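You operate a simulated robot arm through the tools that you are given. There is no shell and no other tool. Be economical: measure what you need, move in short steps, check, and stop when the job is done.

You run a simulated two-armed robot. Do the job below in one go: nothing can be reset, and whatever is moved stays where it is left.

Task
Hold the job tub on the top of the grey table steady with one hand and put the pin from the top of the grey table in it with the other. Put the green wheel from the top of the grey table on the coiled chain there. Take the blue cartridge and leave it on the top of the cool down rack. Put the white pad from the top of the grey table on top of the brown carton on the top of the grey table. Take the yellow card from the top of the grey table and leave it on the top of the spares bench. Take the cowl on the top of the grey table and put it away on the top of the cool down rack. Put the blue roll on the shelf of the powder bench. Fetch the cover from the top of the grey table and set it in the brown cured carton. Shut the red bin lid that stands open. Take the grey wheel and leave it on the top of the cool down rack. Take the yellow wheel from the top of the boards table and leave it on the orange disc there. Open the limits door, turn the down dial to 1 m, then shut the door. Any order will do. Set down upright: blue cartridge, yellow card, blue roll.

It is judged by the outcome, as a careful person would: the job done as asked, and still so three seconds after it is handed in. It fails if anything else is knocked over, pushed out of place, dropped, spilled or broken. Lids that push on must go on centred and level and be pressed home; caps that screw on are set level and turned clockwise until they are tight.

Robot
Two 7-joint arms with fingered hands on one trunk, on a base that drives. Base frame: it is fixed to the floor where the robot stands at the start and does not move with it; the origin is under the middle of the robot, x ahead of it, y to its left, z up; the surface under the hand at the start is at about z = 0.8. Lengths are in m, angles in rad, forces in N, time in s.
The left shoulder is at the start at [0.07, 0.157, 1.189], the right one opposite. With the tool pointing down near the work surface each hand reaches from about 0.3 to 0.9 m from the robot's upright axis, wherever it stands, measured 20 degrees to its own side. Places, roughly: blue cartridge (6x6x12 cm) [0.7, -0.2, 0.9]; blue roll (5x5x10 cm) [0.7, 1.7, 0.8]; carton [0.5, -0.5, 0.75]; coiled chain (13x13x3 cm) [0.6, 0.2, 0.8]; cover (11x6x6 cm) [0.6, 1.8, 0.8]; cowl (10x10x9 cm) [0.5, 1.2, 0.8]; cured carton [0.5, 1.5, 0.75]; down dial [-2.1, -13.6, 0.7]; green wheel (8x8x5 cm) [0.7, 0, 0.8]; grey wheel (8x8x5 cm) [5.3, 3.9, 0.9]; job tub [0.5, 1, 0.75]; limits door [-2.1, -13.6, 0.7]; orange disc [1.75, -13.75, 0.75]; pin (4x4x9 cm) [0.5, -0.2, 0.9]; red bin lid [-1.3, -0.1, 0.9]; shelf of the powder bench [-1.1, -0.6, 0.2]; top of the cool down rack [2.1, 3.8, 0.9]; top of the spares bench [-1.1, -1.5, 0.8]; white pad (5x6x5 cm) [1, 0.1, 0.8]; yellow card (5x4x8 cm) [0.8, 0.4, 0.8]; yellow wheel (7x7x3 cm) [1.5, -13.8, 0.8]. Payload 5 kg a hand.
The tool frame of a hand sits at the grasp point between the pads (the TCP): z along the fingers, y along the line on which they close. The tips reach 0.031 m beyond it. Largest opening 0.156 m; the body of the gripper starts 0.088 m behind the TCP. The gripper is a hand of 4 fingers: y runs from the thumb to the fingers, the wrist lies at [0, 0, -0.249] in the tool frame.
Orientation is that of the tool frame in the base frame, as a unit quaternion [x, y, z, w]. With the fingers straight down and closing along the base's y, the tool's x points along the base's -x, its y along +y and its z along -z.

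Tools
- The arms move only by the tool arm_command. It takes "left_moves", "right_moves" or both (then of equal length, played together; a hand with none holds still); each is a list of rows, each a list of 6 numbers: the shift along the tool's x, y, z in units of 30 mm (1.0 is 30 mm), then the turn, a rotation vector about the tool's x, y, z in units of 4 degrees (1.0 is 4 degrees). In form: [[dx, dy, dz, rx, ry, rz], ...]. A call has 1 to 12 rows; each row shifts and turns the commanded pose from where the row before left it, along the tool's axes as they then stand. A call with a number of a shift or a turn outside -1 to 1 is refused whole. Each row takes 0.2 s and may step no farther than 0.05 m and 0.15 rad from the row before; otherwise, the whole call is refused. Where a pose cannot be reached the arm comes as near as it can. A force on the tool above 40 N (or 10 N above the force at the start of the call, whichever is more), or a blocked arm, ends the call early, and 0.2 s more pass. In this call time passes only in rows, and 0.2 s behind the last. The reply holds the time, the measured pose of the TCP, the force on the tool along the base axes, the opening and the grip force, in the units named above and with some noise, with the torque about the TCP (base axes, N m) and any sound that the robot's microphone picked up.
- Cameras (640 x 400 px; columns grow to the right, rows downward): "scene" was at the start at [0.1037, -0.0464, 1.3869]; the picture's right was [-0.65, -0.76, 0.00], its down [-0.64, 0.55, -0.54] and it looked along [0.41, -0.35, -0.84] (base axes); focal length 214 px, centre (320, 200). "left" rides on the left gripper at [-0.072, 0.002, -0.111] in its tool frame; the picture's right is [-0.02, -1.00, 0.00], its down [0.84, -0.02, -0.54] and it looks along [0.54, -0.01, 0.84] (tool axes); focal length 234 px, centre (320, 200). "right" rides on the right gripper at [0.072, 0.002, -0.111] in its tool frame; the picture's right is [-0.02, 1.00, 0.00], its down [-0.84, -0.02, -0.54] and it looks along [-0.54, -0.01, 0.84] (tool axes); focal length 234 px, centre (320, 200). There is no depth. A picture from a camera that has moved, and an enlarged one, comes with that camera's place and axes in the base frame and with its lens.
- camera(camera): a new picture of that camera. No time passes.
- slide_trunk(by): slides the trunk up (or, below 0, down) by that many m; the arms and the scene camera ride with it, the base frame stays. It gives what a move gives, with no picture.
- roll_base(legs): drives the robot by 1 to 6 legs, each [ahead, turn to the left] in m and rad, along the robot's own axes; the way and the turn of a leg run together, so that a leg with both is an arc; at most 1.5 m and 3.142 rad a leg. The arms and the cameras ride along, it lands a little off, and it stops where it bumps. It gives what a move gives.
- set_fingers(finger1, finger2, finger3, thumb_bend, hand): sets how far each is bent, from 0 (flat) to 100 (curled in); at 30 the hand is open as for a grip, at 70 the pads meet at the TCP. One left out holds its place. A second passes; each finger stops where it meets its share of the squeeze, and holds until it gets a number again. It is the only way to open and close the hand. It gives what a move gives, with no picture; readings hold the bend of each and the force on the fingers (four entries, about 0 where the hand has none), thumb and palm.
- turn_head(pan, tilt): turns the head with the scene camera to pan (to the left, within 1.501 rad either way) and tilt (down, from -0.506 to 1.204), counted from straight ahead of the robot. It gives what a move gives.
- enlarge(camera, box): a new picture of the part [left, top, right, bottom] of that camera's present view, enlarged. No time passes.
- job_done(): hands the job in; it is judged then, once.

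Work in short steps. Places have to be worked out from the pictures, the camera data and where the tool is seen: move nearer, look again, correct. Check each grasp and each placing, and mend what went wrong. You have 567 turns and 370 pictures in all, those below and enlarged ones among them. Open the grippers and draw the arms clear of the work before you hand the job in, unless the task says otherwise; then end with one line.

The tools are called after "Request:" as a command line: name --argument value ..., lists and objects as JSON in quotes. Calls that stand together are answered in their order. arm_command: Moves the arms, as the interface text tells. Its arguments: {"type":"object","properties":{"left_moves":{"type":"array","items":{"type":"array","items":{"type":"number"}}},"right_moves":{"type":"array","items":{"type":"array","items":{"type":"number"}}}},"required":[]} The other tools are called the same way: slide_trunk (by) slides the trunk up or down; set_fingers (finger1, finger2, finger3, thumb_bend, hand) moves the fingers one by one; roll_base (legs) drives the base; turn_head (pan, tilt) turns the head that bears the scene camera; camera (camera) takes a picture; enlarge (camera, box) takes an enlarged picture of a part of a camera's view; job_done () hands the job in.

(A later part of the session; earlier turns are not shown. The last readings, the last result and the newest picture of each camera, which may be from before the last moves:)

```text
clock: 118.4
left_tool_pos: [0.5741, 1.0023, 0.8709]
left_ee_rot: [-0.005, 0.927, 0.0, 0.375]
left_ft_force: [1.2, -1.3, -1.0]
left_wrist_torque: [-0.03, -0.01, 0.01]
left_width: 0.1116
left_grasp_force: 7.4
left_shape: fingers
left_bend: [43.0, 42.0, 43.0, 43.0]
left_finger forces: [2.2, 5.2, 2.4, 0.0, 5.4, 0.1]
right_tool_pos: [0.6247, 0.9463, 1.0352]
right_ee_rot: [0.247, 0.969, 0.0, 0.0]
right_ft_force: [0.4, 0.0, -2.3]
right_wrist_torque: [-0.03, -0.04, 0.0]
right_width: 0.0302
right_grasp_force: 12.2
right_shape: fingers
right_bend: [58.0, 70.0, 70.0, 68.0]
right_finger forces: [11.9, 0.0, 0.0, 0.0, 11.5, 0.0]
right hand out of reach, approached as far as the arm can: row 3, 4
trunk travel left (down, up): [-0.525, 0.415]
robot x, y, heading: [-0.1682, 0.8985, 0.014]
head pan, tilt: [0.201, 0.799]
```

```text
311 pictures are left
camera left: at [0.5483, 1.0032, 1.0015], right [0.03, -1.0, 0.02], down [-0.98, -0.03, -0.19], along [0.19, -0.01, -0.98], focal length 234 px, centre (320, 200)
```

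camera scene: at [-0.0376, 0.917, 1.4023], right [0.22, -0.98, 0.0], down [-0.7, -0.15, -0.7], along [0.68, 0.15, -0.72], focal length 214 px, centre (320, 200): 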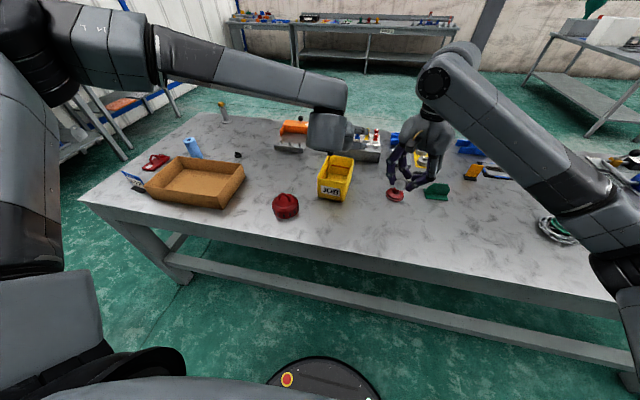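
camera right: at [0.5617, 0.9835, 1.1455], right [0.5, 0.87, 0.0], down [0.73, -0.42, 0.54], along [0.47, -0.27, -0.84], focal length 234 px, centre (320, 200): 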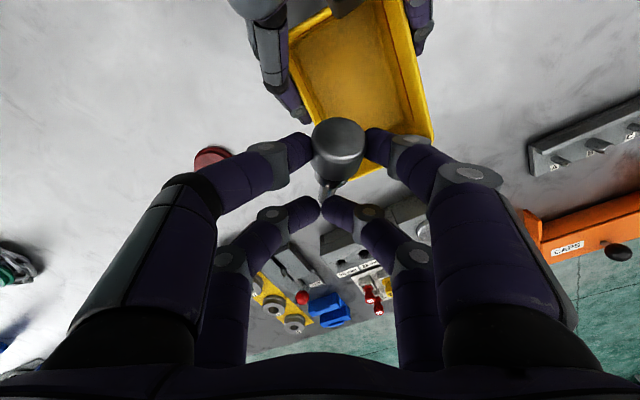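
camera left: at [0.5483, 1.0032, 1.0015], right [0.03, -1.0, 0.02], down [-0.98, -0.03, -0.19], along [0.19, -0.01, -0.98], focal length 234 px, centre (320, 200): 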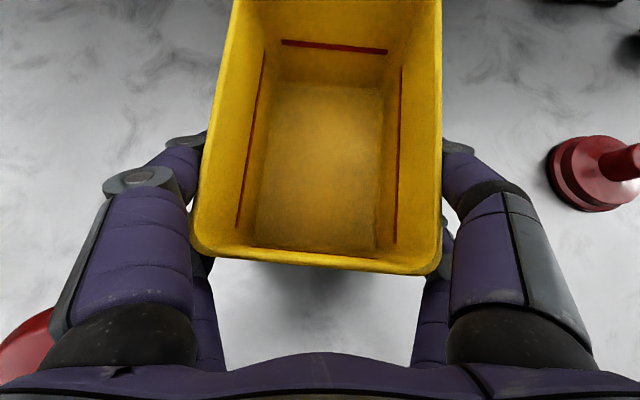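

The right arm hits its limit 3 cm short. I yaw the hand back to 0 (more natural for reaching left) and then shift further.

Request:
arm_command --right_moves '[[0, 0, 0, 0, 0, -1], [0, 0, 0, 0, 0, -1], [0, 0, 0, 0, 0, -1], [0, 0, 0, 0, 0, -1], [0, 0, 0, 0, 0, -1], [0, 0, 0, 0, 0, -1], [0, 0, 0, 0, 0, -1], [0, 0.7, 0, 0, 0, 0], [0, 0.7, 0, 0, 0, 0]]'

Request:
camera --camera "right"

```text
clock: 120.4
left_tool_pos: [0.5742, 1.0032, 0.8714]
left_ee_rot: [-0.007, 0.927, 0.001, 0.375]
left_ft_force: [0.1, -0.2, -0.5]
left_wrist_torque: [-0.05, -0.04, -0.03]
left_width: 0.1113
left_grasp_force: 7.6
left_shape: fingers
left_bend: [43.0, 42.0, 43.0, 43.0]
left_finger forces: [2.3, 5.2, 2.3, 0.0, 5.0, 0.1]
right_tool_pos: [0.6086, 0.9871, 1.0359]
right_ee_rot: [0.005, 1.0, -0.001, 0.0]
right_ft_force: [0.0, 0.3, -3.0]
right_wrist_torque: [-0.06, -0.07, -0.04]
right_width: 0.0304
right_grasp_force: 11.2
right_shape: fingers
right_bend: [58.0, 70.0, 70.0, 68.0]
right_finger forces: [11.6, 0.0, 0.0, 0.0, 11.1, 0.1]
right hand out of reach, approached as far as the arm can: row 8, 9
trunk travel left (down, up): [-0.525, 0.415]
robot x, y, heading: [-0.1703, 0.8985, 0.015]
head pan, tilt: [0.201, 0.799]
```

```text
310 pictures are left
camera right: at [0.5364, 0.991, 1.146], right [0.03, 1.0, 0.0], down [0.84, -0.03, 0.54], along [0.54, -0.02, -0.84], focal length 234 px, centre (320, 200)
```

right: 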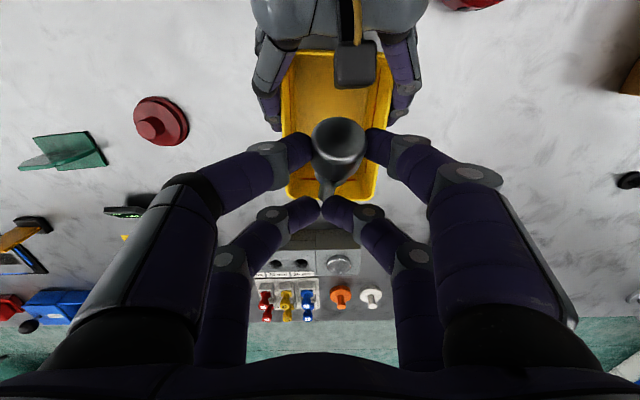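

The pin is above the tub interior, though the two hand cameras may meet if I go very low. I descend in steps while pushing forward, watching the forces.

Request:
arm_command --right_moves '[[-0.1, 0, 0.8, 0, 0, 0], [-0.15, 0, 0.8, 0, 0, 0], [-0.15, 0, 0.7, 0, 0, 0]]'

Request:
camera --camera "right"

Request:
camera --camera "left"

```text
clock: 121.2
left_tool_pos: [0.5741, 1.0032, 0.8701]
left_ee_rot: [-0.007, 0.927, 0.001, 0.375]
left_ft_force: [-0.1, 0.0, 0.6]
left_wrist_torque: [-0.04, -0.06, -0.04]
left_width: 0.1113
left_grasp_force: 7.7
left_shape: fingers
left_bend: [43.0, 42.0, 43.0, 43.0]
left_finger forces: [2.2, 4.9, 2.4, 0.0, 5.1, 0.0]
right_tool_pos: [0.6208, 0.9859, 0.9657]
right_ee_rot: [0.005, 1.0, -0.001, 0.0]
right_ft_force: [0.3, 0.1, -3.3]
right_wrist_torque: [-0.02, -0.02, 0.01]
right_width: 0.03
right_grasp_force: 11.1
right_shape: fingers
right_bend: [58.0, 70.0, 70.0, 68.0]
right_finger forces: [11.6, 0.0, 0.1, 0.0, 11.1, 0.1]
trunk travel left (down, up): [-0.525, 0.415]
robot x, y, heading: [-0.1713, 0.8983, 0.016]
head pan, tilt: [0.201, 0.799]
```

```text
309 pictures are left
camera right: at [0.549, 0.9891, 1.0763], right [0.04, 1.0, 0.0], down [0.84, -0.03, 0.55], along [0.55, -0.02, -0.84], focal length 234 px, centre (320, 200)
```

right: 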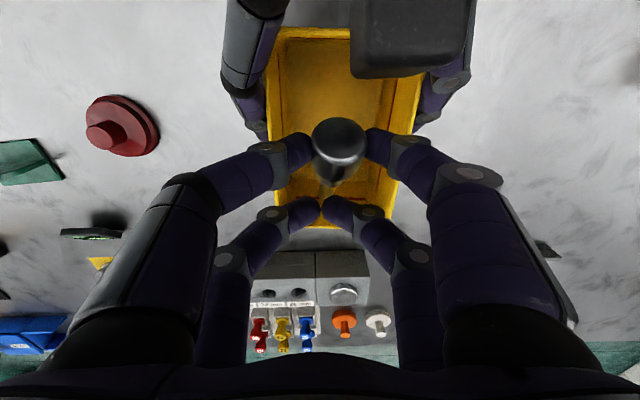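

```text
308 pictures are left
camera left: at [0.5483, 1.0045, 1.0015], right [0.03, -1.0, 0.02], down [-0.98, -0.03, -0.19], along [0.19, -0.01, -0.98], focal length 234 px, centre (320, 200)
```

left: 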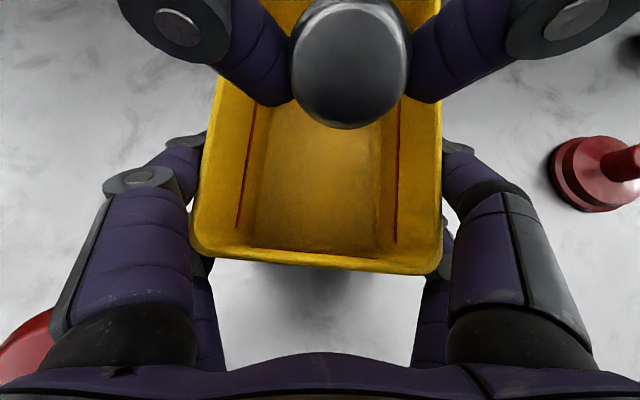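

Pin is well over the tub. I go down a bit further while moving forward.

Request:
arm_command --right_moves '[[-0.3, 0.1, 0.4, 0, 0, 0], [-0.3, 0.1, 0.4, 0, 0, 0], [-0.2, 0, 0.4, 0, 0, 0]]'

Request:
camera --camera "left"

Request:
enlarge --camera "scene" --box '[240, 90, 432, 240]'

```text
clock: 122.0
left_tool_pos: [0.5735, 1.003, 0.871]
left_ee_rot: [-0.006, 0.927, 0.001, 0.374]
left_ft_force: [0.2, -1.1, -0.2]
left_wrist_torque: [-0.1, -0.06, -0.01]
left_width: 0.1111
left_grasp_force: 7.1
left_shape: fingers
left_bend: [43.0, 42.0, 43.0, 43.0]
left_finger forces: [2.2, 4.8, 2.4, 0.1, 5.1, 0.1]
right_tool_pos: [0.6218, 0.9841, 0.9425]
right_ee_rot: [0.007, 1.0, 0.0, 0.0]
right_ft_force: [0.0, 0.5, -3.5]
right_wrist_torque: [-0.07, -0.04, 0.01]
right_width: 0.0298
right_grasp_force: 11.0
right_shape: fingers
right_bend: [58.0, 70.0, 70.0, 68.0]
right_finger forces: [11.6, 0.0, 0.0, 0.0, 11.0, 0.1]
right hand out of reach, approached as far as the arm can: row 1, 2, 3
trunk travel left (down, up): [-0.525, 0.415]
robot x, y, heading: [-0.1699, 0.9001, 0.012]
head pan, tilt: [0.201, 0.799]
```

```text
307 pictures are left
camera left: at [0.548, 1.0047, 1.0015], right [0.03, -1.0, 0.02], down [-0.98, -0.03, -0.19], along [0.19, -0.01, -0.98], focal length 234 px, centre (320, 200)
```

left: 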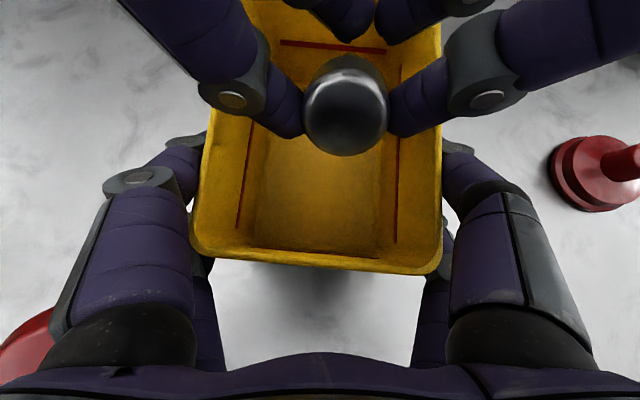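

```text
2.67 times, centred on (336, 165) of scene
camera zoom: at [-0.0395, 0.9178, 1.3524], right [0.21, -0.98, 0.0], down [-0.7, -0.15, -0.7], along [0.68, 0.15, -0.72], focal length 572 px, centre (277, 293)
```

zoom: 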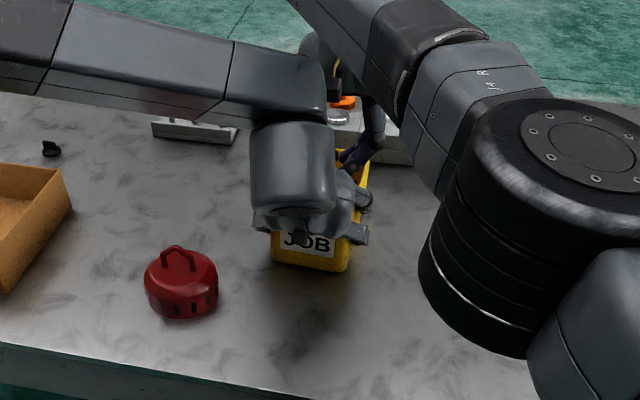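

I lower a bit more, watching forces.

Request:
arm_command --right_moves '[[0, 0, 0.35, 0, 0, 0], [0, 0, 0.35, 0, 0, 0]]'

```text
clock: 122.6
left_tool_pos: [0.5731, 1.0022, 0.8703]
left_ee_rot: [-0.007, 0.927, 0.002, 0.374]
left_ft_force: [-0.6, 0.8, 0.0]
left_wrist_torque: [-0.09, -0.02, -0.03]
left_width: 0.1113
left_grasp_force: 7.4
left_shape: fingers
left_bend: [43.0, 42.0, 43.0, 43.0]
left_finger forces: [2.4, 5.1, 2.2, 0.0, 4.7, 0.0]
right_tool_pos: [0.6215, 0.9827, 0.9202]
right_ee_rot: [0.006, 1.0, 0.0, 0.0]
right_ft_force: [0.0, -0.4, -2.9]
right_wrist_torque: [0.0, -0.06, -0.01]
right_width: 0.0301
right_grasp_force: 11.1
right_shape: fingers
right_bend: [58.0, 70.0, 70.0, 68.0]
right_finger forces: [11.6, 0.0, 0.0, 0.0, 11.1, 0.0]
trunk travel left (down, up): [-0.525, 0.415]
robot x, y, heading: [-0.168, 0.9033, 0.015]
head pan, tilt: [0.201, 0.799]
```

Pin bottom should be ~3–4 cm above the tub floor. I release with a small opening.

Request:
set_fingers --hand "right" --finger1 50 --finger2 56 --finger3 56 --thumb_bend 54

Request:
camera --camera "left"

```text
clock: 123.6
left_tool_pos: [0.573, 1.0014, 0.8709]
left_ee_rot: [-0.006, 0.927, 0.0, 0.374]
left_ft_force: [2.2, -16.2, -2.3]
left_wrist_torque: [0.5, 0.06, -0.22]
left_width: 0.1122
left_grasp_force: 10.1
left_shape: fingers
left_bend: [45.0, 44.0, 41.0, 42.0]
left_finger forces: [0.1, 1.5, 5.2, 0.0, 12.4, 0.0]
right_tool_pos: [0.6225, 0.984, 0.9231]
right_ee_rot: [0.006, 1.0, 0.001, 0.001]
right_ft_force: [-2.6, 16.6, 13.6]
right_wrist_torque: [-0.2, 0.12, -0.25]
right_width: 0.0597
right_grasp_force: 10.0
right_shape: fingers
right_bend: [50.0, 56.0, 60.0, 58.0]
right_finger forces: [0.0, 0.0, 7.1, 0.0, 13.5, 0.0]
trunk travel left (down, up): [-0.525, 0.415]
robot x, y, heading: [-0.1692, 0.9033, 0.018]
head pan, tilt: [0.201, 0.799]
```

```text
305 pictures are left
camera left: at [0.5469, 1.0035, 1.0022], right [0.03, -1.0, 0.02], down [-0.98, -0.03, -0.19], along [0.19, -0.01, -0.98], focal length 234 px, centre (320, 200)
```

left: 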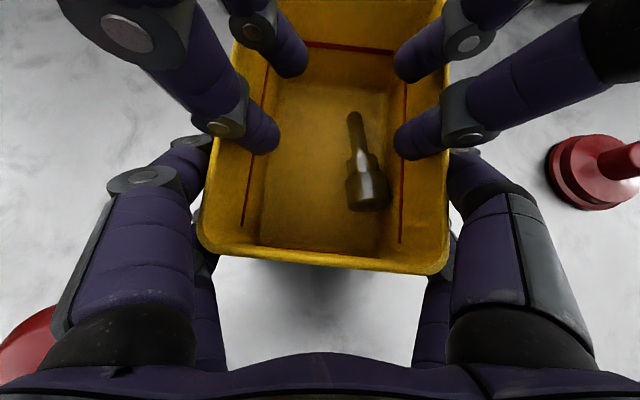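

Pin is in the tub. The right thumb presses on the wall; I curl it back and raise the right hand out.

Request:
set_fingers --hand "right" --finger1 58 --finger2 60 --finger3 65 --thumb_bend 65

Request:
arm_command --right_moves '[[0, 0, -0.8, 0, 0, 0], [0, 0, -1, 0, 0, 0], [0, 0, -1, 0, 0, 0], [0, 0, -1, 0, 0, 0], [0, -1, -0.8, 0, 0, 0], [0, -1, 0, 0, 0, 0], [0, -1, 0, 0, 0, 0], [0, -1, 0, 0, 0, 0], [0, -1, 0, 0, 0, 0], [0, -1, 0, 0, 0, 0], [0, -1, 0, 0, 0, 0]]'

Request:
set_fingers --hand "left" --finger1 34 --finger2 34 --finger3 34 --thumb_bend 34

Request:
camera --camera "left"

```text
clock: 124.6
left_tool_pos: [0.5735, 1.004, 0.8714]
left_ee_rot: [-0.006, 0.927, 0.001, 0.374]
left_ft_force: [-0.9, 0.4, 0.9]
left_wrist_torque: [-0.08, -0.03, -0.15]
left_width: 0.1115
left_grasp_force: 7.9
left_shape: fingers
left_bend: [44.0, 42.0, 42.0, 43.0]
left_finger forces: [2.3, 5.6, 2.3, 0.0, 5.0, 0.0]
right_tool_pos: [0.6219, 0.9834, 0.921]
right_ee_rot: [0.006, 1.0, 0.0, 0.0]
right_ft_force: [-0.3, -0.1, -0.3]
right_wrist_torque: [-0.02, 0.0, 0.0]
right_width: 0.0381
right_grasp_force: 0.1
right_shape: fingers
right_bend: [57.0, 60.0, 65.0, 65.0]
right_finger forces: [0.0, 0.1, 0.1, 0.0, 0.0, 0.1]
trunk travel left (down, up): [-0.525, 0.415]
robot x, y, heading: [-0.1686, 0.9033, 0.017]
head pan, tilt: [0.201, 0.799]
```

```text
clock: 127.0
left_tool_pos: [0.5738, 1.0015, 0.8698]
left_ee_rot: [-0.007, 0.927, 0.002, 0.374]
left_ft_force: [-1.8, -1.5, 0.7]
left_wrist_torque: [-0.23, -0.05, -0.09]
left_width: 0.1111
left_grasp_force: 7.8
left_shape: fingers
left_bend: [43.0, 42.0, 43.0, 43.0]
left_finger forces: [2.3, 5.1, 2.4, 0.1, 5.0, 0.0]
right_tool_pos: [0.6284, 0.828, 1.0696]
right_ee_rot: [0.006, 1.0, 0.002, -0.001]
right_ft_force: [0.3, 0.4, -0.9]
right_wrist_torque: [0.04, 0.0, 0.0]
right_width: 0.038
right_grasp_force: 0.1
right_shape: fingers
right_bend: [57.0, 60.0, 65.0, 65.0]
right_finger forces: [0.0, 0.1, 0.1, 0.1, 0.0, 0.0]
right hand out of reach, approached as far as the arm can: row 3, 4, 6, 7, 8, 10
trunk travel left (down, up): [-0.525, 0.415]
robot x, y, heading: [-0.1747, 0.9015, 0.014]
head pan, tilt: [0.201, 0.799]
```

```text
clock: 128.0
left_tool_pos: [0.5738, 1.0029, 0.8716]
left_ee_rot: [-0.007, 0.927, 0.001, 0.374]
left_ft_force: [-0.1, -0.3, -0.5]
left_wrist_torque: [0.02, 0.01, -0.01]
left_width: 0.144
left_grasp_force: 0.1
left_shape: fingers
left_bend: [34.0, 34.0, 34.0, 34.0]
left_finger forces: [0.0, 0.1, 0.0, 0.0, 0.0, 0.1]
right_tool_pos: [0.628, 0.8291, 1.0702]
right_ee_rot: [0.005, 1.0, -0.001, 0.0]
right_ft_force: [0.5, 0.1, 0.0]
right_wrist_torque: [-0.03, 0.02, -0.01]
right_width: 0.0379
right_grasp_force: 0.0
right_shape: fingers
right_bend: [57.0, 60.0, 65.0, 65.0]
right_finger forces: [0.1, 0.0, 0.0, 0.0, 0.0, 0.1]
trunk travel left (down, up): [-0.525, 0.415]
robot x, y, heading: [-0.168, 0.9012, 0.014]
head pan, tilt: [0.201, 0.799]
```

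```text
304 pictures are left
camera left: at [0.5481, 1.0042, 1.0016], right [0.03, -1.0, 0.02], down [-0.98, -0.03, -0.19], along [0.19, -0.01, -0.98], focal length 234 px, centre (320, 200)
```

left: 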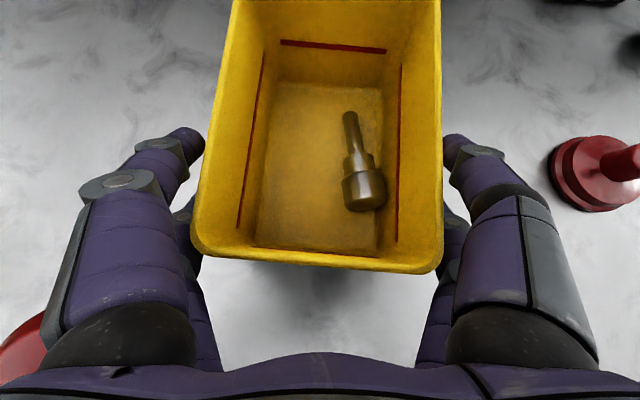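

Pin placed, tub undisturbed. I lift the left hand clear, level it, restore trunk height and then drive on to y≈1.6 for the cover and the roll.

Request:
arm_command --left_moves '[[-0.77, 0, -0.8, 0, 0, 0], [-0.77, 0, -0.8, 0, 0, 0], [-0.77, 0, -0.8, 0, 0, 0], [-0.77, 0, -0.8, 0, 0, 0], [-0.77, 0, -0.8, 0, 0, 0], [-0.77, 0, -0.8, 0, 0, 0]]'

Request:
arm_command --left_moves '[[0, 0, 0, 0, 1, 0], [0, 0, 0, 0, 1, 0], [0, 0, 0, 0, 1, 0], [0, 0, 0, 0, 1, 0], [0, 0, 0, 0, 1, 0], [0, 0, 0, 0, 1, 0], [0, 0, 0, 0, 1, 0], [0, 0, 0, 0, 1, 0], [0, 0, 0, 0, 1, 0], [0, 0, 0, 0, 1, 0], [0, 0, 0, 0, 1, 0]]' --right_moves '[[0, 0, 0, 0, 0, 0], [0, 0, 0, 0, 0, 0], [0.5, 0, -0.5, 0, 0, 0], [0.5, 0, -0.5, 0, 0, 0], [0.5, 0, -0.5, 0, 0, 0], [0.5, 0, -0.5, 0, 0, 0], [0.5, 0, 0, 0, 0, 0], [0.5, 0, 0, 0, 0, 0], [0.5, 0, 0, 0, 0, 0], [0.5, 0, 0, 0, 0, 0], [0.5, 0, 0, 0, 0, 0]]'

Request:
slide_trunk --by 0.1

Request:
roll_base --legs '[[0, 1.55], [0.7, 0], [0, -1.57]]'

Request:
turn_head --pan 0.2 --tilt 0.9

Request:
camera --camera "scene"

```text
clock: 129.4
left_tool_pos: [0.5731, 1.0031, 1.072]
left_ee_rot: [-0.007, 0.927, 0.003, 0.374]
left_ft_force: [0.1, -0.7, 1.0]
left_wrist_torque: [0.02, -0.05, -0.02]
left_width: 0.1442
left_grasp_force: 0.0
left_shape: fingers
left_bend: [34.0, 34.0, 34.0, 34.0]
left_finger forces: [0.0, 0.1, 0.0, 0.0, 0.1, 0.0]
right_tool_pos: [0.6271, 0.8287, 1.0696]
right_ee_rot: [0.005, 1.0, 0.0, 0.0]
right_ft_force: [-0.2, 0.0, 0.1]
right_wrist_torque: [0.0, -0.02, 0.0]
right_width: 0.038
right_grasp_force: 0.0
right_shape: fingers
right_bend: [57.0, 60.0, 65.0, 65.0]
right_finger forces: [0.1, 0.0, 0.0, 0.0, 0.0, 0.0]
trunk travel left (down, up): [-0.525, 0.415]
robot x, y, heading: [-0.1652, 0.8997, 0.018]
head pan, tilt: [0.201, 0.799]
```

```text
clock: 131.8
left_tool_pos: [0.5177, 1.0507, 1.0612]
left_ee_rot: [-0.008, 1.0, -0.001, 0.001]
left_ft_force: [-0.2, -0.6, -0.1]
left_wrist_torque: [-0.02, -0.06, 0.0]
left_width: 0.1442
left_grasp_force: 0.1
left_shape: fingers
left_bend: [34.0, 34.0, 34.0, 34.0]
left_finger forces: [0.0, 0.1, 0.0, 0.1, 0.1, 0.1]
left hand out of reach, approached as far as the arm can: row 6, 7, 8, 9, 10, 11
right_tool_pos: [0.6113, 0.8374, 1.1507]
right_ee_rot: [0.005, 1.0, 0.0, -0.001]
right_ft_force: [0.6, -0.5, 0.6]
right_wrist_torque: [0.0, -0.01, 0.01]
right_width: 0.0375
right_grasp_force: 0.1
right_shape: fingers
right_bend: [57.0, 60.0, 65.0, 65.0]
right_finger forces: [0.0, 0.0, 0.0, 0.0, 0.0, 0.0]
right hand out of reach, approached as far as the arm can: row 3, 4, 5, 6, 7, 8, 9, 10, 11
trunk travel left (down, up): [-0.525, 0.415]
robot x, y, heading: [-0.1715, 0.898, 0.017]
head pan, tilt: [0.201, 0.799]
```

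```text
clock: 133.1
left_tool_pos: [0.519, 1.0517, 1.1615]
left_ee_rot: [-0.008, 1.0, -0.002, 0.001]
left_ft_force: [0.7, -0.3, -1.0]
left_wrist_torque: [0.03, 0.01, 0.0]
left_width: 0.144
left_grasp_force: 0.0
left_shape: fingers
left_bend: [34.0, 34.0, 34.0, 34.0]
left_finger forces: [0.0, 0.0, 0.0, 0.1, 0.0, 0.0]
right_tool_pos: [0.6114, 0.8372, 1.2519]
right_ee_rot: [0.006, 1.0, 0.0, -0.001]
right_ft_force: [-1.1, -0.1, -0.2]
right_wrist_torque: [0.01, 0.01, -0.04]
right_width: 0.038
right_grasp_force: 0.0
right_shape: fingers
right_bend: [57.0, 60.0, 65.0, 65.0]
right_finger forces: [0.0, 0.0, 0.1, 0.1, 0.0, 0.1]
trunk travel left (down, up): [-0.625, 0.315]
robot x, y, heading: [-0.1716, 0.8982, 0.014]
head pan, tilt: [0.201, 0.799]
```

```text
clock: 144.6
left_tool_pos: [0.5252, 1.7362, 1.1617]
left_ee_rot: [0.005, 1.0, -0.002, 0.0]
left_ft_force: [-0.5, -0.2, 0.1]
left_wrist_torque: [0.04, -0.02, 0.0]
left_width: 0.1443
left_grasp_force: 0.2
left_shape: fingers
left_bend: [34.0, 34.0, 34.0, 34.0]
left_finger forces: [0.0, 0.0, 0.0, 0.1, 0.1, 0.1]
right_tool_pos: [0.6115, 1.5216, 1.2512]
right_ee_rot: [0.018, 1.0, 0.0, 0.0]
right_ft_force: [0.3, -0.6, 0.5]
right_wrist_torque: [0.03, -0.02, 0.0]
right_width: 0.0377
right_grasp_force: 0.1
right_shape: fingers
right_bend: [57.0, 60.0, 65.0, 65.0]
right_finger forces: [0.0, 0.0, 0.0, 0.0, 0.0, 0.0]
trunk travel left (down, up): [-0.625, 0.315]
robot x, y, heading: [-0.1654, 1.6019, -0.011]
head pan, tilt: [0.201, 0.799]
```

```text
clock: 145.2
left_tool_pos: [0.524, 1.7354, 1.1623]
left_ee_rot: [0.005, 1.0, -0.002, 0.001]
left_ft_force: [-0.4, -1.4, 0.4]
left_wrist_torque: [0.02, 0.03, 0.0]
left_width: 0.1443
left_grasp_force: 0.1
left_shape: fingers
left_bend: [34.0, 34.0, 34.0, 34.0]
left_finger forces: [0.1, 0.1, 0.1, 0.0, 0.0, 0.0]
right_tool_pos: [0.6113, 1.5207, 1.2513]
right_ee_rot: [0.018, 1.0, 0.0, -0.001]
right_ft_force: [0.7, 0.6, 0.0]
right_wrist_torque: [0.0, 0.03, 0.02]
right_width: 0.0379
right_grasp_force: 0.1
right_shape: fingers
right_bend: [57.0, 60.0, 65.0, 65.0]
right_finger forces: [0.0, 0.0, 0.0, 0.0, 0.0, 0.0]
trunk travel left (down, up): [-0.625, 0.315]
robot x, y, heading: [-0.1649, 1.6018, -0.011]
head pan, tilt: [0.201, 0.901]
```

```text
303 pictures are left
camera scene: at [-0.0413, 1.6159, 1.4445], right [0.19, -0.98, 0.0], down [-0.77, -0.15, -0.62], along [0.61, 0.12, -0.78], focal length 214 px, centre (320, 200)
```

scene: 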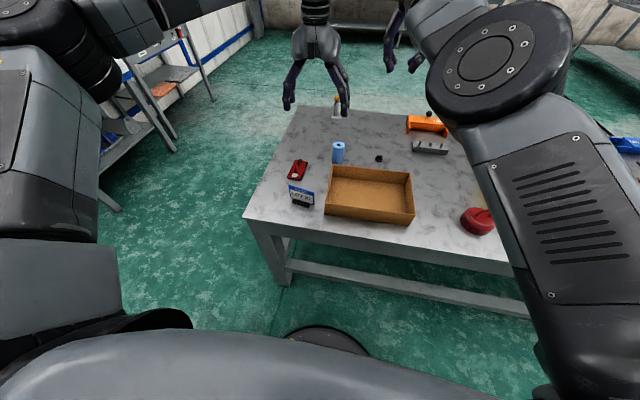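

I zoom in on the carton, cover and roll.

Request:
enlarge --camera "scene" --box '[270, 120, 430, 230]'

Request:
camera --camera "left"

```text
3.64 times, centred on (350, 175) of scene
camera zoom: at [-0.0413, 1.6159, 1.4445], right [0.19, -0.98, 0.0], down [-0.77, -0.15, -0.62], along [0.61, 0.12, -0.78], focal length 780 px, centre (211, 291)
```

zoom: 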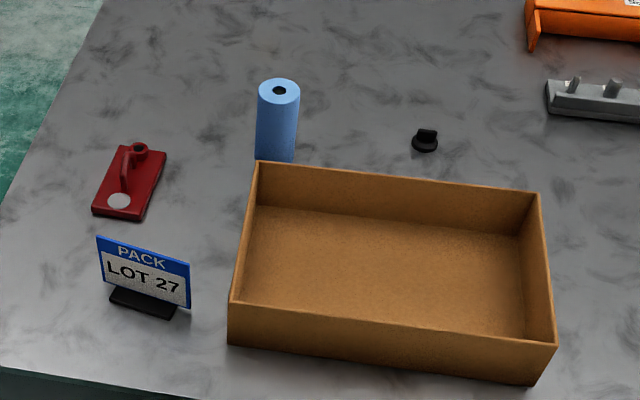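

```text
301 pictures are left
camera left: at [0.5959, 1.7378, 1.2738], right [0.01, -1.0, 0.0], down [-0.84, -0.01, 0.54], along [-0.54, -0.01, -0.84], focal length 234 px, centre (320, 200)
```

left: 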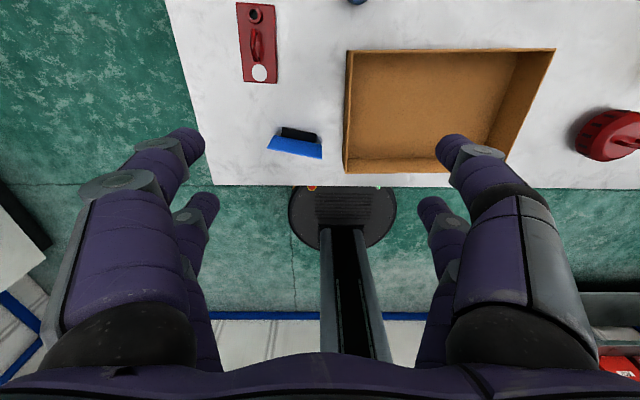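

The cover is a flat plate with a handle, centre (0.60,1.838), long axis along x. I bring the left hand over it.

Request:
set_fingers --hand "left" --finger1 45 --finger2 45 --finger3 45 --thumb_bend 45

Request:
arm_command --left_moves '[[-0.28, 0.38, 0.93, 0, 0, 0], [-0.28, 0.38, 0.93, 0, 0, 0], [-0.28, 0.38, 0.93, 0, 0, 0], [-0.28, 0.38, 0.93, 0, 0, 0], [-0.28, 0.38, 0.93, 0, 0, 0], [-0.28, 0.38, 0.93, 0, 0, 0], [-0.28, 0.38, 0.93, 0, 0, 0], [-0.28, 0.38, 0.93, 0, 0, 0], [-0.28, 0.38, 0.93, 0, 0, 0]]'

Request:
camera --camera "left"

```text
clock: 146.2
left_tool_pos: [0.5242, 1.7373, 1.1629]
left_ee_rot: [0.005, 1.0, -0.002, 0.001]
left_ft_force: [-0.7, -0.6, -0.1]
left_wrist_torque: [0.02, 0.0, 0.02]
left_width: 0.1019
left_grasp_force: 0.0
left_shape: fingers
left_bend: [45.0, 45.0, 45.0, 45.0]
left_finger forces: [0.1, 0.1, 0.0, 0.1, 0.1, 0.0]
right_tool_pos: [0.6123, 1.5206, 1.2505]
right_ee_rot: [0.018, 1.0, 0.0, -0.001]
right_ft_force: [-0.7, -0.2, -0.3]
right_wrist_torque: [-0.01, -0.01, 0.0]
right_width: 0.0376
right_grasp_force: 0.1
right_shape: fingers
right_bend: [57.0, 60.0, 65.0, 65.0]
right_finger forces: [0.1, 0.1, 0.0, 0.0, 0.0, 0.0]
trunk travel left (down, up): [-0.625, 0.315]
robot x, y, heading: [-0.164, 1.6005, -0.008]
head pan, tilt: [0.201, 0.901]
```

```text
clock: 148.2
left_tool_pos: [0.56, 1.8587, 0.9243]
left_ee_rot: [0.006, 1.0, -0.003, 0.002]
left_ft_force: [0.8, -0.1, 0.8]
left_wrist_torque: [-0.01, -0.02, -0.04]
left_width: 0.1016
left_grasp_force: 0.0
left_shape: fingers
left_bend: [45.0, 45.0, 45.0, 45.0]
left_finger forces: [0.0, 0.0, 0.0, 0.1, 0.0, 0.1]
left hand out of reach, approached as far as the arm can: row 5, 6, 7, 8, 9
right_tool_pos: [0.6121, 1.5214, 1.2509]
right_ee_rot: [0.018, 1.0, 0.0, -0.001]
right_ft_force: [0.6, 0.3, 0.5]
right_wrist_torque: [-0.01, 0.01, 0.01]
right_width: 0.038
right_grasp_force: 0.0
right_shape: fingers
right_bend: [57.0, 60.0, 65.0, 65.0]
right_finger forces: [0.1, 0.0, 0.1, 0.0, 0.0, 0.0]
trunk travel left (down, up): [-0.625, 0.315]
robot x, y, heading: [-0.1678, 1.598, -0.011]
head pan, tilt: [0.201, 0.901]
```

```text
300 pictures are left
camera left: at [0.6319, 1.86, 1.0367], right [0.01, -1.0, 0.01], down [-0.84, -0.01, 0.54], along [-0.54, -0.01, -0.84], focal length 234 px, centre (320, 200)
```

left: 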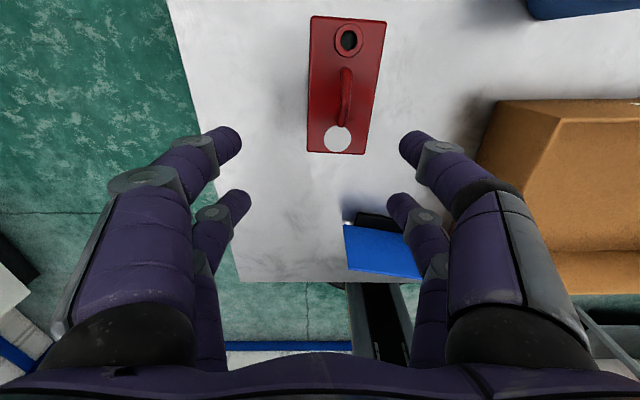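

The left arm reports a limit short of the target. I check whether it can still move forward at this height.

Request:
arm_command --left_moves '[[-0.4, -0.2, -0.3, 0, 0, 0], [-0.4, -0.2, -0.3, 0, 0, 0], [-0.4, -0.2, -0.3, 0, 0, 0]]'

Request:
camera --camera "scene"

```text
clock: 149.0
left_tool_pos: [0.5711, 1.85, 0.9614]
left_ee_rot: [0.005, 1.0, -0.002, 0.003]
left_ft_force: [-0.7, -0.5, 0.4]
left_wrist_torque: [-0.01, -0.04, -0.06]
left_width: 0.1016
left_grasp_force: 0.0
left_shape: fingers
left_bend: [45.0, 45.0, 45.0, 45.0]
left_finger forces: [0.1, 0.0, 0.0, 0.1, 0.0, 0.0]
left hand out of reach, approached as far as the arm can: row 1, 2, 3
right_tool_pos: [0.6112, 1.5207, 1.2509]
right_ee_rot: [0.018, 1.0, 0.0, -0.001]
right_ft_force: [0.8, -0.6, -1.2]
right_wrist_torque: [0.05, -0.03, 0.0]
right_width: 0.0377
right_grasp_force: 0.0
right_shape: fingers
right_bend: [57.0, 60.0, 65.0, 65.0]
right_finger forces: [0.0, 0.0, 0.0, 0.1, 0.0, 0.0]
trunk travel left (down, up): [-0.625, 0.315]
robot x, y, heading: [-0.1649, 1.6068, -0.008]
head pan, tilt: [0.201, 0.901]
```

```text
299 pictures are left
camera scene: at [-0.0416, 1.6159, 1.4445], right [0.19, -0.98, 0.0], down [-0.77, -0.15, -0.62], along [0.61, 0.12, -0.78], focal length 214 px, centre (320, 200)
```

scene: 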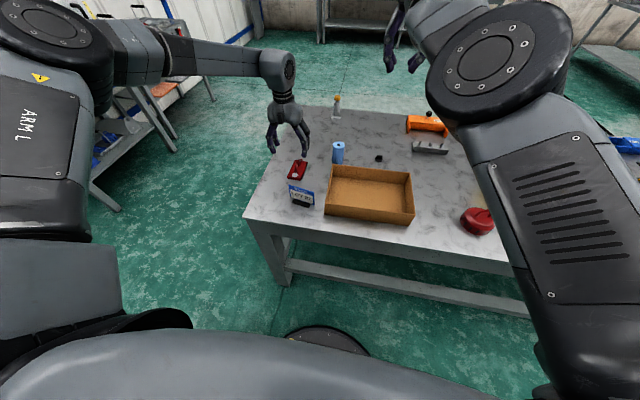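

The elbow sits far out to the left. I try raising the trunk 0.2 m so the forearm slopes down more, then re-approach.

Request:
slide_trunk --by 0.2

Request:
arm_command --left_moves '[[-0.4, -0.2, 0.5, 0, 0, 0], [-0.4, -0.2, 0.9, 0, 0, 0], [-0.2, 0, 0.9, 0, 0, 0], [0, 0, 0.9, 0, 0, 0], [0, 0, 0.9, 0, 0, 0], [0, 0, 0.9, 0, 0, 0]]'

```text
clock: 151.2
left_tool_pos: [0.5716, 1.85, 1.1624]
left_ee_rot: [0.006, 1.0, 0.0, 0.001]
left_ft_force: [-1.3, -1.0, -0.1]
left_wrist_torque: [-0.02, -0.01, -0.04]
left_width: 0.1014
left_grasp_force: 0.1
left_shape: fingers
left_bend: [45.0, 45.0, 45.0, 45.0]
left_finger forces: [0.1, 0.1, 0.0, 0.0, 0.1, 0.0]
right_tool_pos: [0.6119, 1.5205, 1.4501]
right_ee_rot: [0.018, 1.0, 0.0, -0.002]
right_ft_force: [0.9, -0.7, -0.3]
right_wrist_torque: [0.01, -0.05, 0.01]
right_width: 0.0381
right_grasp_force: 0.1
right_shape: fingers
right_bend: [57.0, 60.0, 65.0, 65.0]
right_finger forces: [0.0, 0.0, 0.1, 0.1, 0.0, 0.0]
trunk travel left (down, up): [-0.825, 0.115]
robot x, y, heading: [-0.1664, 1.6043, -0.003]
head pan, tilt: [0.201, 0.901]
```

```text
clock: 152.6
left_tool_pos: [0.525, 1.8718, 1.0533]
left_ee_rot: [0.005, 1.0, -0.003, 0.004]
left_ft_force: [0.9, -0.1, -0.3]
left_wrist_torque: [0.05, 0.0, 0.0]
left_width: 0.1016
left_grasp_force: 0.1
left_shape: fingers
left_bend: [45.0, 45.0, 45.0, 45.0]
left_finger forces: [0.0, 0.1, 0.0, 0.0, 0.1, 0.0]
left hand out of reach, approached as far as the arm can: row 1, 2, 3, 4, 5, 6
right_tool_pos: [0.6122, 1.5211, 1.4497]
right_ee_rot: [0.018, 1.0, 0.0, -0.001]
right_ft_force: [0.0, -0.8, -0.6]
right_wrist_torque: [0.04, -0.02, -0.02]
right_width: 0.0378
right_grasp_force: 0.1
right_shape: fingers
right_bend: [57.0, 60.0, 65.0, 65.0]
right_finger forces: [0.1, 0.0, 0.1, 0.1, 0.0, 0.1]
trunk travel left (down, up): [-0.825, 0.115]
robot x, y, heading: [-0.1654, 1.6039, -0.012]
head pan, tilt: [0.201, 0.901]
```

Behaves like a reduced reach in this arm posture. I lift the left hand, lower the trunk back, and drive 0.1 m closer instead.

Request:
arm_command --left_moves '[[0, 0, -1, 0, 0, 0], [0, 0, -1, 0, 0, 0], [0, 0, -1, 0, 0, 0], [0, 0, -1, 0, 0, 0], [0, 0, -1, 0, 0, 0]]'

Request:
slide_trunk --by -0.25

Request:
roll_base --legs '[[0.11, 0]]'

Request:
arm_command --left_moves '[[0.3, -0.5, 0.3, 0, 0, 0], [0.3, -0.5, 0.3, 0, 0, 0], [0, 0, 0.3, 0, 0, 0]]'

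Request:
camera --camera "left"

```text
clock: 153.8
left_tool_pos: [0.5242, 1.8698, 1.2036]
left_ee_rot: [0.005, 1.0, -0.002, 0.003]
left_ft_force: [0.5, -0.6, -0.3]
left_wrist_torque: [0.0, -0.01, -0.04]
left_width: 0.1015
left_grasp_force: 0.0
left_shape: fingers
left_bend: [45.0, 45.0, 45.0, 45.0]
left_finger forces: [0.0, 0.0, 0.0, 0.0, 0.1, 0.0]
right_tool_pos: [0.6115, 1.5201, 1.4512]
right_ee_rot: [0.018, 1.0, 0.0, 0.0]
right_ft_force: [-1.2, 0.4, 1.0]
right_wrist_torque: [0.01, 0.0, -0.05]
right_width: 0.0379
right_grasp_force: 0.1
right_shape: fingers
right_bend: [57.0, 60.0, 65.0, 65.0]
right_finger forces: [0.1, 0.1, 0.0, 0.0, 0.1, 0.1]
trunk travel left (down, up): [-0.825, 0.115]
robot x, y, heading: [-0.1662, 1.603, -0.011]
head pan, tilt: [0.201, 0.901]
```

```text
clock: 156.4
left_tool_pos: [0.5261, 1.8708, 0.9525]
left_ee_rot: [0.006, 1.0, -0.002, 0.003]
left_ft_force: [-0.2, -0.6, 0.5]
left_wrist_torque: [-0.02, 0.0, -0.01]
left_width: 0.1015
left_grasp_force: 0.1
left_shape: fingers
left_bend: [45.0, 45.0, 45.0, 45.0]
left_finger forces: [0.0, 0.1, 0.0, 0.1, 0.0, 0.0]
right_tool_pos: [0.6132, 1.5214, 1.2011]
right_ee_rot: [0.018, 1.0, -0.001, -0.001]
right_ft_force: [-0.4, 0.6, 0.1]
right_wrist_torque: [-0.06, -0.03, 0.02]
right_width: 0.0377
right_grasp_force: 0.1
right_shape: fingers
right_bend: [57.0, 60.0, 65.0, 65.0]
right_finger forces: [0.1, 0.0, 0.0, 0.0, 0.0, 0.0]
trunk travel left (down, up): [-0.575, 0.365]
robot x, y, heading: [-0.1672, 1.6026, -0.008]
head pan, tilt: [0.201, 0.901]
```

```text
clock: 157.6
left_tool_pos: [0.633, 1.8701, 0.954]
left_ee_rot: [0.005, 1.0, -0.002, 0.003]
left_ft_force: [-0.5, 0.1, -0.5]
left_wrist_torque: [0.03, -0.02, 0.02]
left_width: 0.1015
left_grasp_force: 0.1
left_shape: fingers
left_bend: [45.0, 45.0, 45.0, 45.0]
left_finger forces: [0.1, 0.0, 0.0, 0.1, 0.1, 0.0]
right_tool_pos: [0.7203, 1.52, 1.2023]
right_ee_rot: [0.018, 1.0, 0.0, 0.001]
right_ft_force: [-1.1, 1.1, 0.1]
right_wrist_torque: [0.0, -0.06, 0.03]
right_width: 0.0376
right_grasp_force: 0.0
right_shape: fingers
right_bend: [57.0, 60.0, 65.0, 65.0]
right_finger forces: [0.0, 0.0, 0.1, 0.0, 0.0, 0.0]
trunk travel left (down, up): [-0.575, 0.365]
robot x, y, heading: [-0.0586, 1.6038, -0.015]
head pan, tilt: [0.201, 0.901]
```

```text
clock: 158.4
left_tool_pos: [0.6175, 1.8397, 0.9254]
left_ee_rot: [0.003, 1.0, -0.003, 0.002]
left_ft_force: [0.5, 0.5, 0.0]
left_wrist_torque: [0.0, 0.0, 0.01]
left_width: 0.1016
left_grasp_force: 0.0
left_shape: fingers
left_bend: [45.0, 45.0, 45.0, 45.0]
left_finger forces: [0.0, 0.1, 0.0, 0.0, 0.1, 0.0]
right_tool_pos: [0.7216, 1.5207, 1.2003]
right_ee_rot: [0.017, 1.0, 0.001, -0.001]
right_ft_force: [0.0, 0.1, 0.0]
right_wrist_torque: [-0.03, 0.0, 0.02]
right_width: 0.0379
right_grasp_force: 0.1
right_shape: fingers
right_bend: [57.0, 60.0, 65.0, 65.0]
right_finger forces: [0.0, 0.0, 0.1, 0.0, 0.0, 0.1]
trunk travel left (down, up): [-0.575, 0.365]
robot x, y, heading: [-0.0568, 1.6035, -0.011]
head pan, tilt: [0.201, 0.901]
```

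```text
298 pictures are left
camera left: at [0.6884, 1.8417, 1.0365], right [0.01, -1.0, 0.0], down [-0.84, -0.01, 0.54], along [-0.54, -0.01, -0.84], focal length 234 px, centre (320, 200)
```

left: 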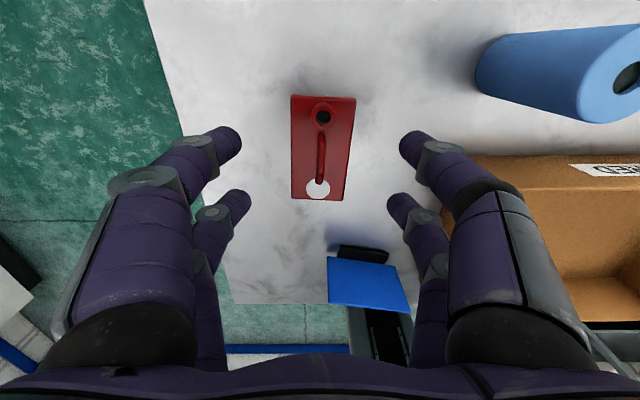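

Cover centre at (0.605,1.838). I descend straddling it and close.

Request:
arm_command --left_moves '[[0.2, 0, 1, 0, 0, 0], [0.2, 0, 1, 0, 0, 0], [0, 0, 0.85, 0, 0, 0]]'

Request:
set_fingers --hand "left" --finger1 62 --finger2 62 --finger3 62 --thumb_bend 62

Request:
camera --camera "left"

```text
clock: 159.2
left_tool_pos: [0.605, 1.8391, 0.8405]
left_ee_rot: [0.003, 1.0, -0.003, 0.004]
left_ft_force: [-0.5, -0.5, 0.0]
left_wrist_torque: [0.01, 0.02, 0.0]
left_width: 0.1016
left_grasp_force: 0.0
left_shape: fingers
left_bend: [45.0, 45.0, 45.0, 45.0]
left_finger forces: [0.0, 0.1, 0.1, 0.0, 0.1, 0.1]
right_tool_pos: [0.723, 1.5199, 1.2011]
right_ee_rot: [0.019, 1.0, 0.0, -0.002]
right_ft_force: [0.4, -0.6, -0.1]
right_wrist_torque: [-0.01, -0.01, 0.0]
right_width: 0.038
right_grasp_force: 0.0
right_shape: fingers
right_bend: [57.0, 60.0, 65.0, 65.0]
right_finger forces: [0.0, 0.0, 0.0, 0.0, 0.0, 0.1]
trunk travel left (down, up): [-0.575, 0.365]
robot x, y, heading: [-0.0563, 1.6031, -0.009]
head pan, tilt: [0.201, 0.901]
```

```text
clock: 160.2
left_tool_pos: [0.6047, 1.8394, 0.8393]
left_ee_rot: [0.004, 1.0, -0.002, 0.003]
left_ft_force: [-0.2, -1.2, 0.3]
left_wrist_torque: [-0.01, -0.05, -0.01]
left_width: 0.0592
left_grasp_force: 13.9
left_shape: fingers
left_bend: [55.0, 55.0, 56.0, 58.0]
left_finger forces: [6.8, 6.6, 5.3, 0.0, 8.8, 0.1]
right_tool_pos: [0.7216, 1.5192, 1.1998]
right_ee_rot: [0.019, 1.0, 0.0, -0.001]
right_ft_force: [0.3, -0.3, -0.2]
right_wrist_torque: [-0.01, -0.01, -0.03]
right_width: 0.0378
right_grasp_force: 0.0
right_shape: fingers
right_bend: [57.0, 60.0, 65.0, 65.0]
right_finger forces: [0.0, 0.0, 0.0, 0.1, 0.1, 0.0]
trunk travel left (down, up): [-0.575, 0.365]
robot x, y, heading: [-0.055, 1.6008, -0.01]
head pan, tilt: [0.201, 0.901]
```

```text
297 pictures are left
camera left: at [0.6761, 1.8408, 0.952], right [0.01, -1.0, 0.0], down [-0.84, -0.01, 0.54], along [-0.54, -0.01, -0.84], focal length 234 px, centre (320, 200)
```

left: 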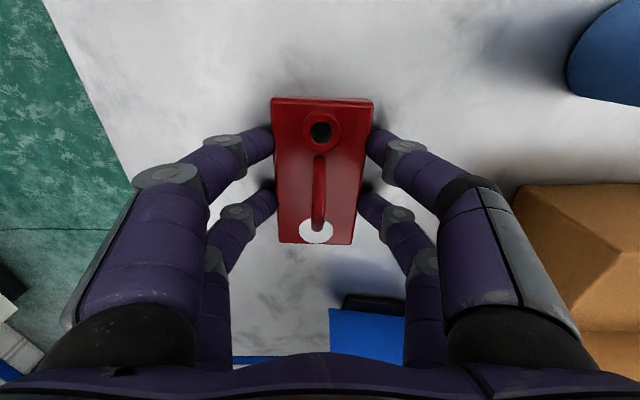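

Firm grip. I lift and carry the cover over the carton.

Request:
arm_command --left_moves '[[0, 0, -0.9, 0, 0, 0], [0, 0, -1, 0, 0, 0], [0, 0, -1, 0, 0, 0], [0, 0, -1, 0, 0, 0], [0, 0, -1, 0, 0, 0], [0, 0, -0.6, 0, 0, 0]]'

Request:
arm_command --left_moves '[[0.42, -0.95, 0, 0, 0, 0], [0.42, -0.95, 0, 0, 0, 0], [0.42, -0.95, 0, 0, 0, 0], [0.42, -0.95, 0, 0, 0, 0], [0.42, -0.95, 0, 0, 0, 0], [0.42, -0.95, 0, 0, 0, 0], [0.42, -0.95, 0, 0, 0, 0], [0.42, -0.95, 0, 0, 0, 0]]'

Request:
camera --camera "left"

Request:
camera --camera "scene"

```text
clock: 161.6
left_tool_pos: [0.6043, 1.8412, 1.0056]
left_ee_rot: [0.005, 1.0, -0.002, 0.002]
left_ft_force: [-0.3, -0.3, -1.7]
left_wrist_torque: [0.03, -0.02, 0.03]
left_width: 0.0593
left_grasp_force: 13.5
left_shape: fingers
left_bend: [55.0, 55.0, 56.0, 58.0]
left_finger forces: [6.8, 6.8, 5.3, 0.1, 8.4, 0.0]
right_tool_pos: [0.722, 1.5207, 1.2013]
right_ee_rot: [0.019, 1.0, 0.001, 0.0]
right_ft_force: [-1.0, 0.6, -0.5]
right_wrist_torque: [0.01, -0.01, 0.02]
right_width: 0.0377
right_grasp_force: 0.1
right_shape: fingers
right_bend: [57.0, 60.0, 65.0, 65.0]
right_finger forces: [0.1, 0.0, 0.1, 0.0, 0.1, 0.1]
trunk travel left (down, up): [-0.575, 0.365]
robot x, y, heading: [-0.0576, 1.6044, -0.015]
head pan, tilt: [0.201, 0.901]
```

```text
clock: 163.4
left_tool_pos: [0.4973, 1.6226, 1.0064]
left_ee_rot: [0.004, 1.0, -0.003, 0.003]
left_ft_force: [-0.1, -0.2, -2.6]
left_wrist_torque: [-0.02, -0.07, -0.02]
left_width: 0.0591
left_grasp_force: 13.7
left_shape: fingers
left_bend: [55.0, 55.0, 56.0, 58.0]
left_finger forces: [6.9, 6.6, 5.2, 0.0, 8.4, 0.1]
left hand out of reach, approached as far as the arm can: row 8
right_tool_pos: [0.7218, 1.5203, 1.2015]
right_ee_rot: [0.017, 1.0, 0.0, -0.002]
right_ft_force: [-0.3, -0.3, -1.2]
right_wrist_torque: [-0.02, 0.01, 0.0]
right_width: 0.0377
right_grasp_force: 0.0
right_shape: fingers
right_bend: [57.0, 60.0, 65.0, 65.0]
right_finger forces: [0.1, 0.0, 0.0, 0.1, 0.1, 0.0]
trunk travel left (down, up): [-0.575, 0.365]
robot x, y, heading: [-0.0536, 1.6013, -0.012]
head pan, tilt: [0.201, 0.901]
```

```text
296 pictures are left
camera left: at [0.5677, 1.6236, 1.1183], right [0.02, -1.0, 0.01], down [-0.84, -0.01, 0.54], along [-0.54, -0.01, -0.84], focal length 234 px, centre (320, 200)
```

left: 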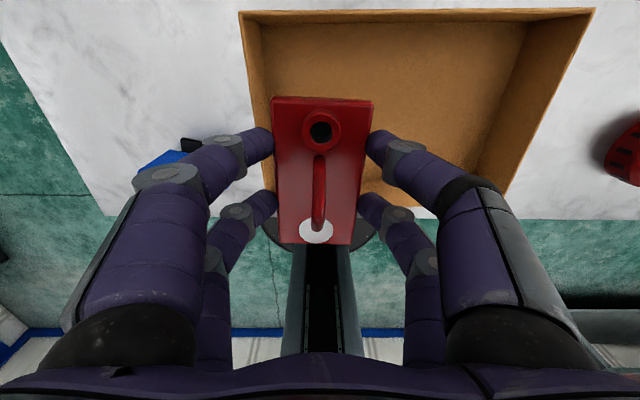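

```text
295 pictures are left
camera scene: at [0.0682, 1.615, 1.3946], right [0.19, -0.98, 0.0], down [-0.77, -0.15, -0.62], along [0.61, 0.12, -0.78], focal length 214 px, centre (320, 200)
```

scene: 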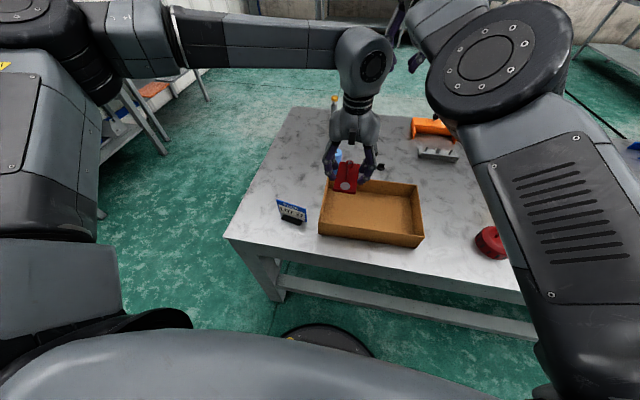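

I'd like 3 cm more clearance to the left wall; a small base turn to the right gives that.

Request:
roll_base --legs '[[0, -0.07]]'

Request:
arm_command --left_moves '[[0, 0, 1, 0, 0, 0], [0, 0, 1, 0, 0, 0], [0, 0, 1, 0, 0, 0]]'

Request:
camera --camera "left"

```text
clock: 164.2
left_tool_pos: [0.4984, 1.5863, 1.0055]
left_ee_rot: [0.039, 0.999, -0.005, 0.003]
left_ft_force: [-0.2, 0.3, -2.2]
left_wrist_torque: [-0.02, -0.01, 0.02]
left_width: 0.0592
left_grasp_force: 13.3
left_shape: fingers
left_bend: [55.0, 55.0, 56.0, 58.0]
left_finger forces: [7.0, 6.7, 5.2, 0.0, 8.3, 0.0]
right_tool_pos: [0.7156, 1.4688, 1.2002]
right_ee_rot: [0.052, 0.999, 0.0, -0.001]
right_ft_force: [-0.2, 0.2, 0.4]
right_wrist_torque: [-0.04, -0.01, 0.02]
right_width: 0.0378
right_grasp_force: 0.1
right_shape: fingers
right_bend: [57.0, 60.0, 65.0, 65.0]
right_finger forces: [0.1, 0.0, 0.0, 0.0, 0.1, 0.0]
trunk travel left (down, up): [-0.575, 0.365]
robot x, y, heading: [-0.055, 1.6032, -0.082]
head pan, tilt: [0.201, 0.901]
```

```text
clock: 165.0
left_tool_pos: [0.4908, 1.6003, 0.9206]
left_ee_rot: [0.038, 0.999, -0.005, 0.003]
left_ft_force: [0.1, 0.0, -1.9]
left_wrist_torque: [-0.02, -0.02, 0.01]
left_width: 0.0593
left_grasp_force: 14.0
left_shape: fingers
left_bend: [55.0, 55.0, 56.0, 58.0]
left_finger forces: [7.0, 6.7, 5.2, 0.0, 8.4, 0.0]
left hand out of reach, approached as far as the arm can: row 1, 2, 3
right_tool_pos: [0.7136, 1.4665, 1.1996]
right_ee_rot: [0.051, 0.999, 0.0, 0.0]
right_ft_force: [-1.1, 0.1, 0.0]
right_wrist_torque: [-0.04, -0.02, 0.02]
right_width: 0.0377
right_grasp_force: 0.0
right_shape: fingers
right_bend: [57.0, 60.0, 65.0, 65.0]
right_finger forces: [0.0, 0.0, 0.1, 0.0, 0.0, 0.0]
trunk travel left (down, up): [-0.575, 0.365]
robot x, y, heading: [-0.056, 1.6012, -0.081]
head pan, tilt: [0.201, 0.901]
```

```text
294 pictures are left
camera left: at [0.5613, 1.5974, 1.0325], right [-0.05, -1.0, 0.01], down [-0.84, 0.05, 0.54], along [-0.54, 0.02, -0.84], focal length 234 px, centre (320, 200)
```

left: 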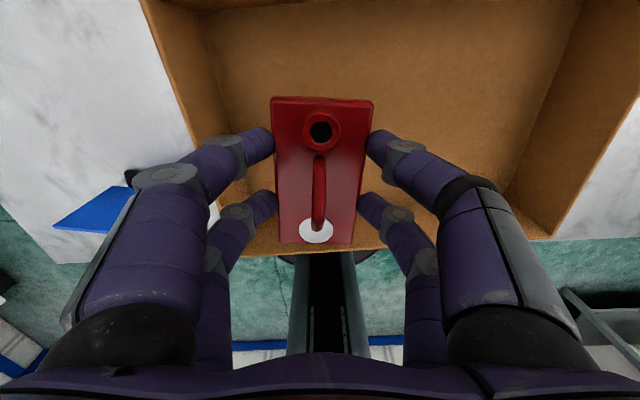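

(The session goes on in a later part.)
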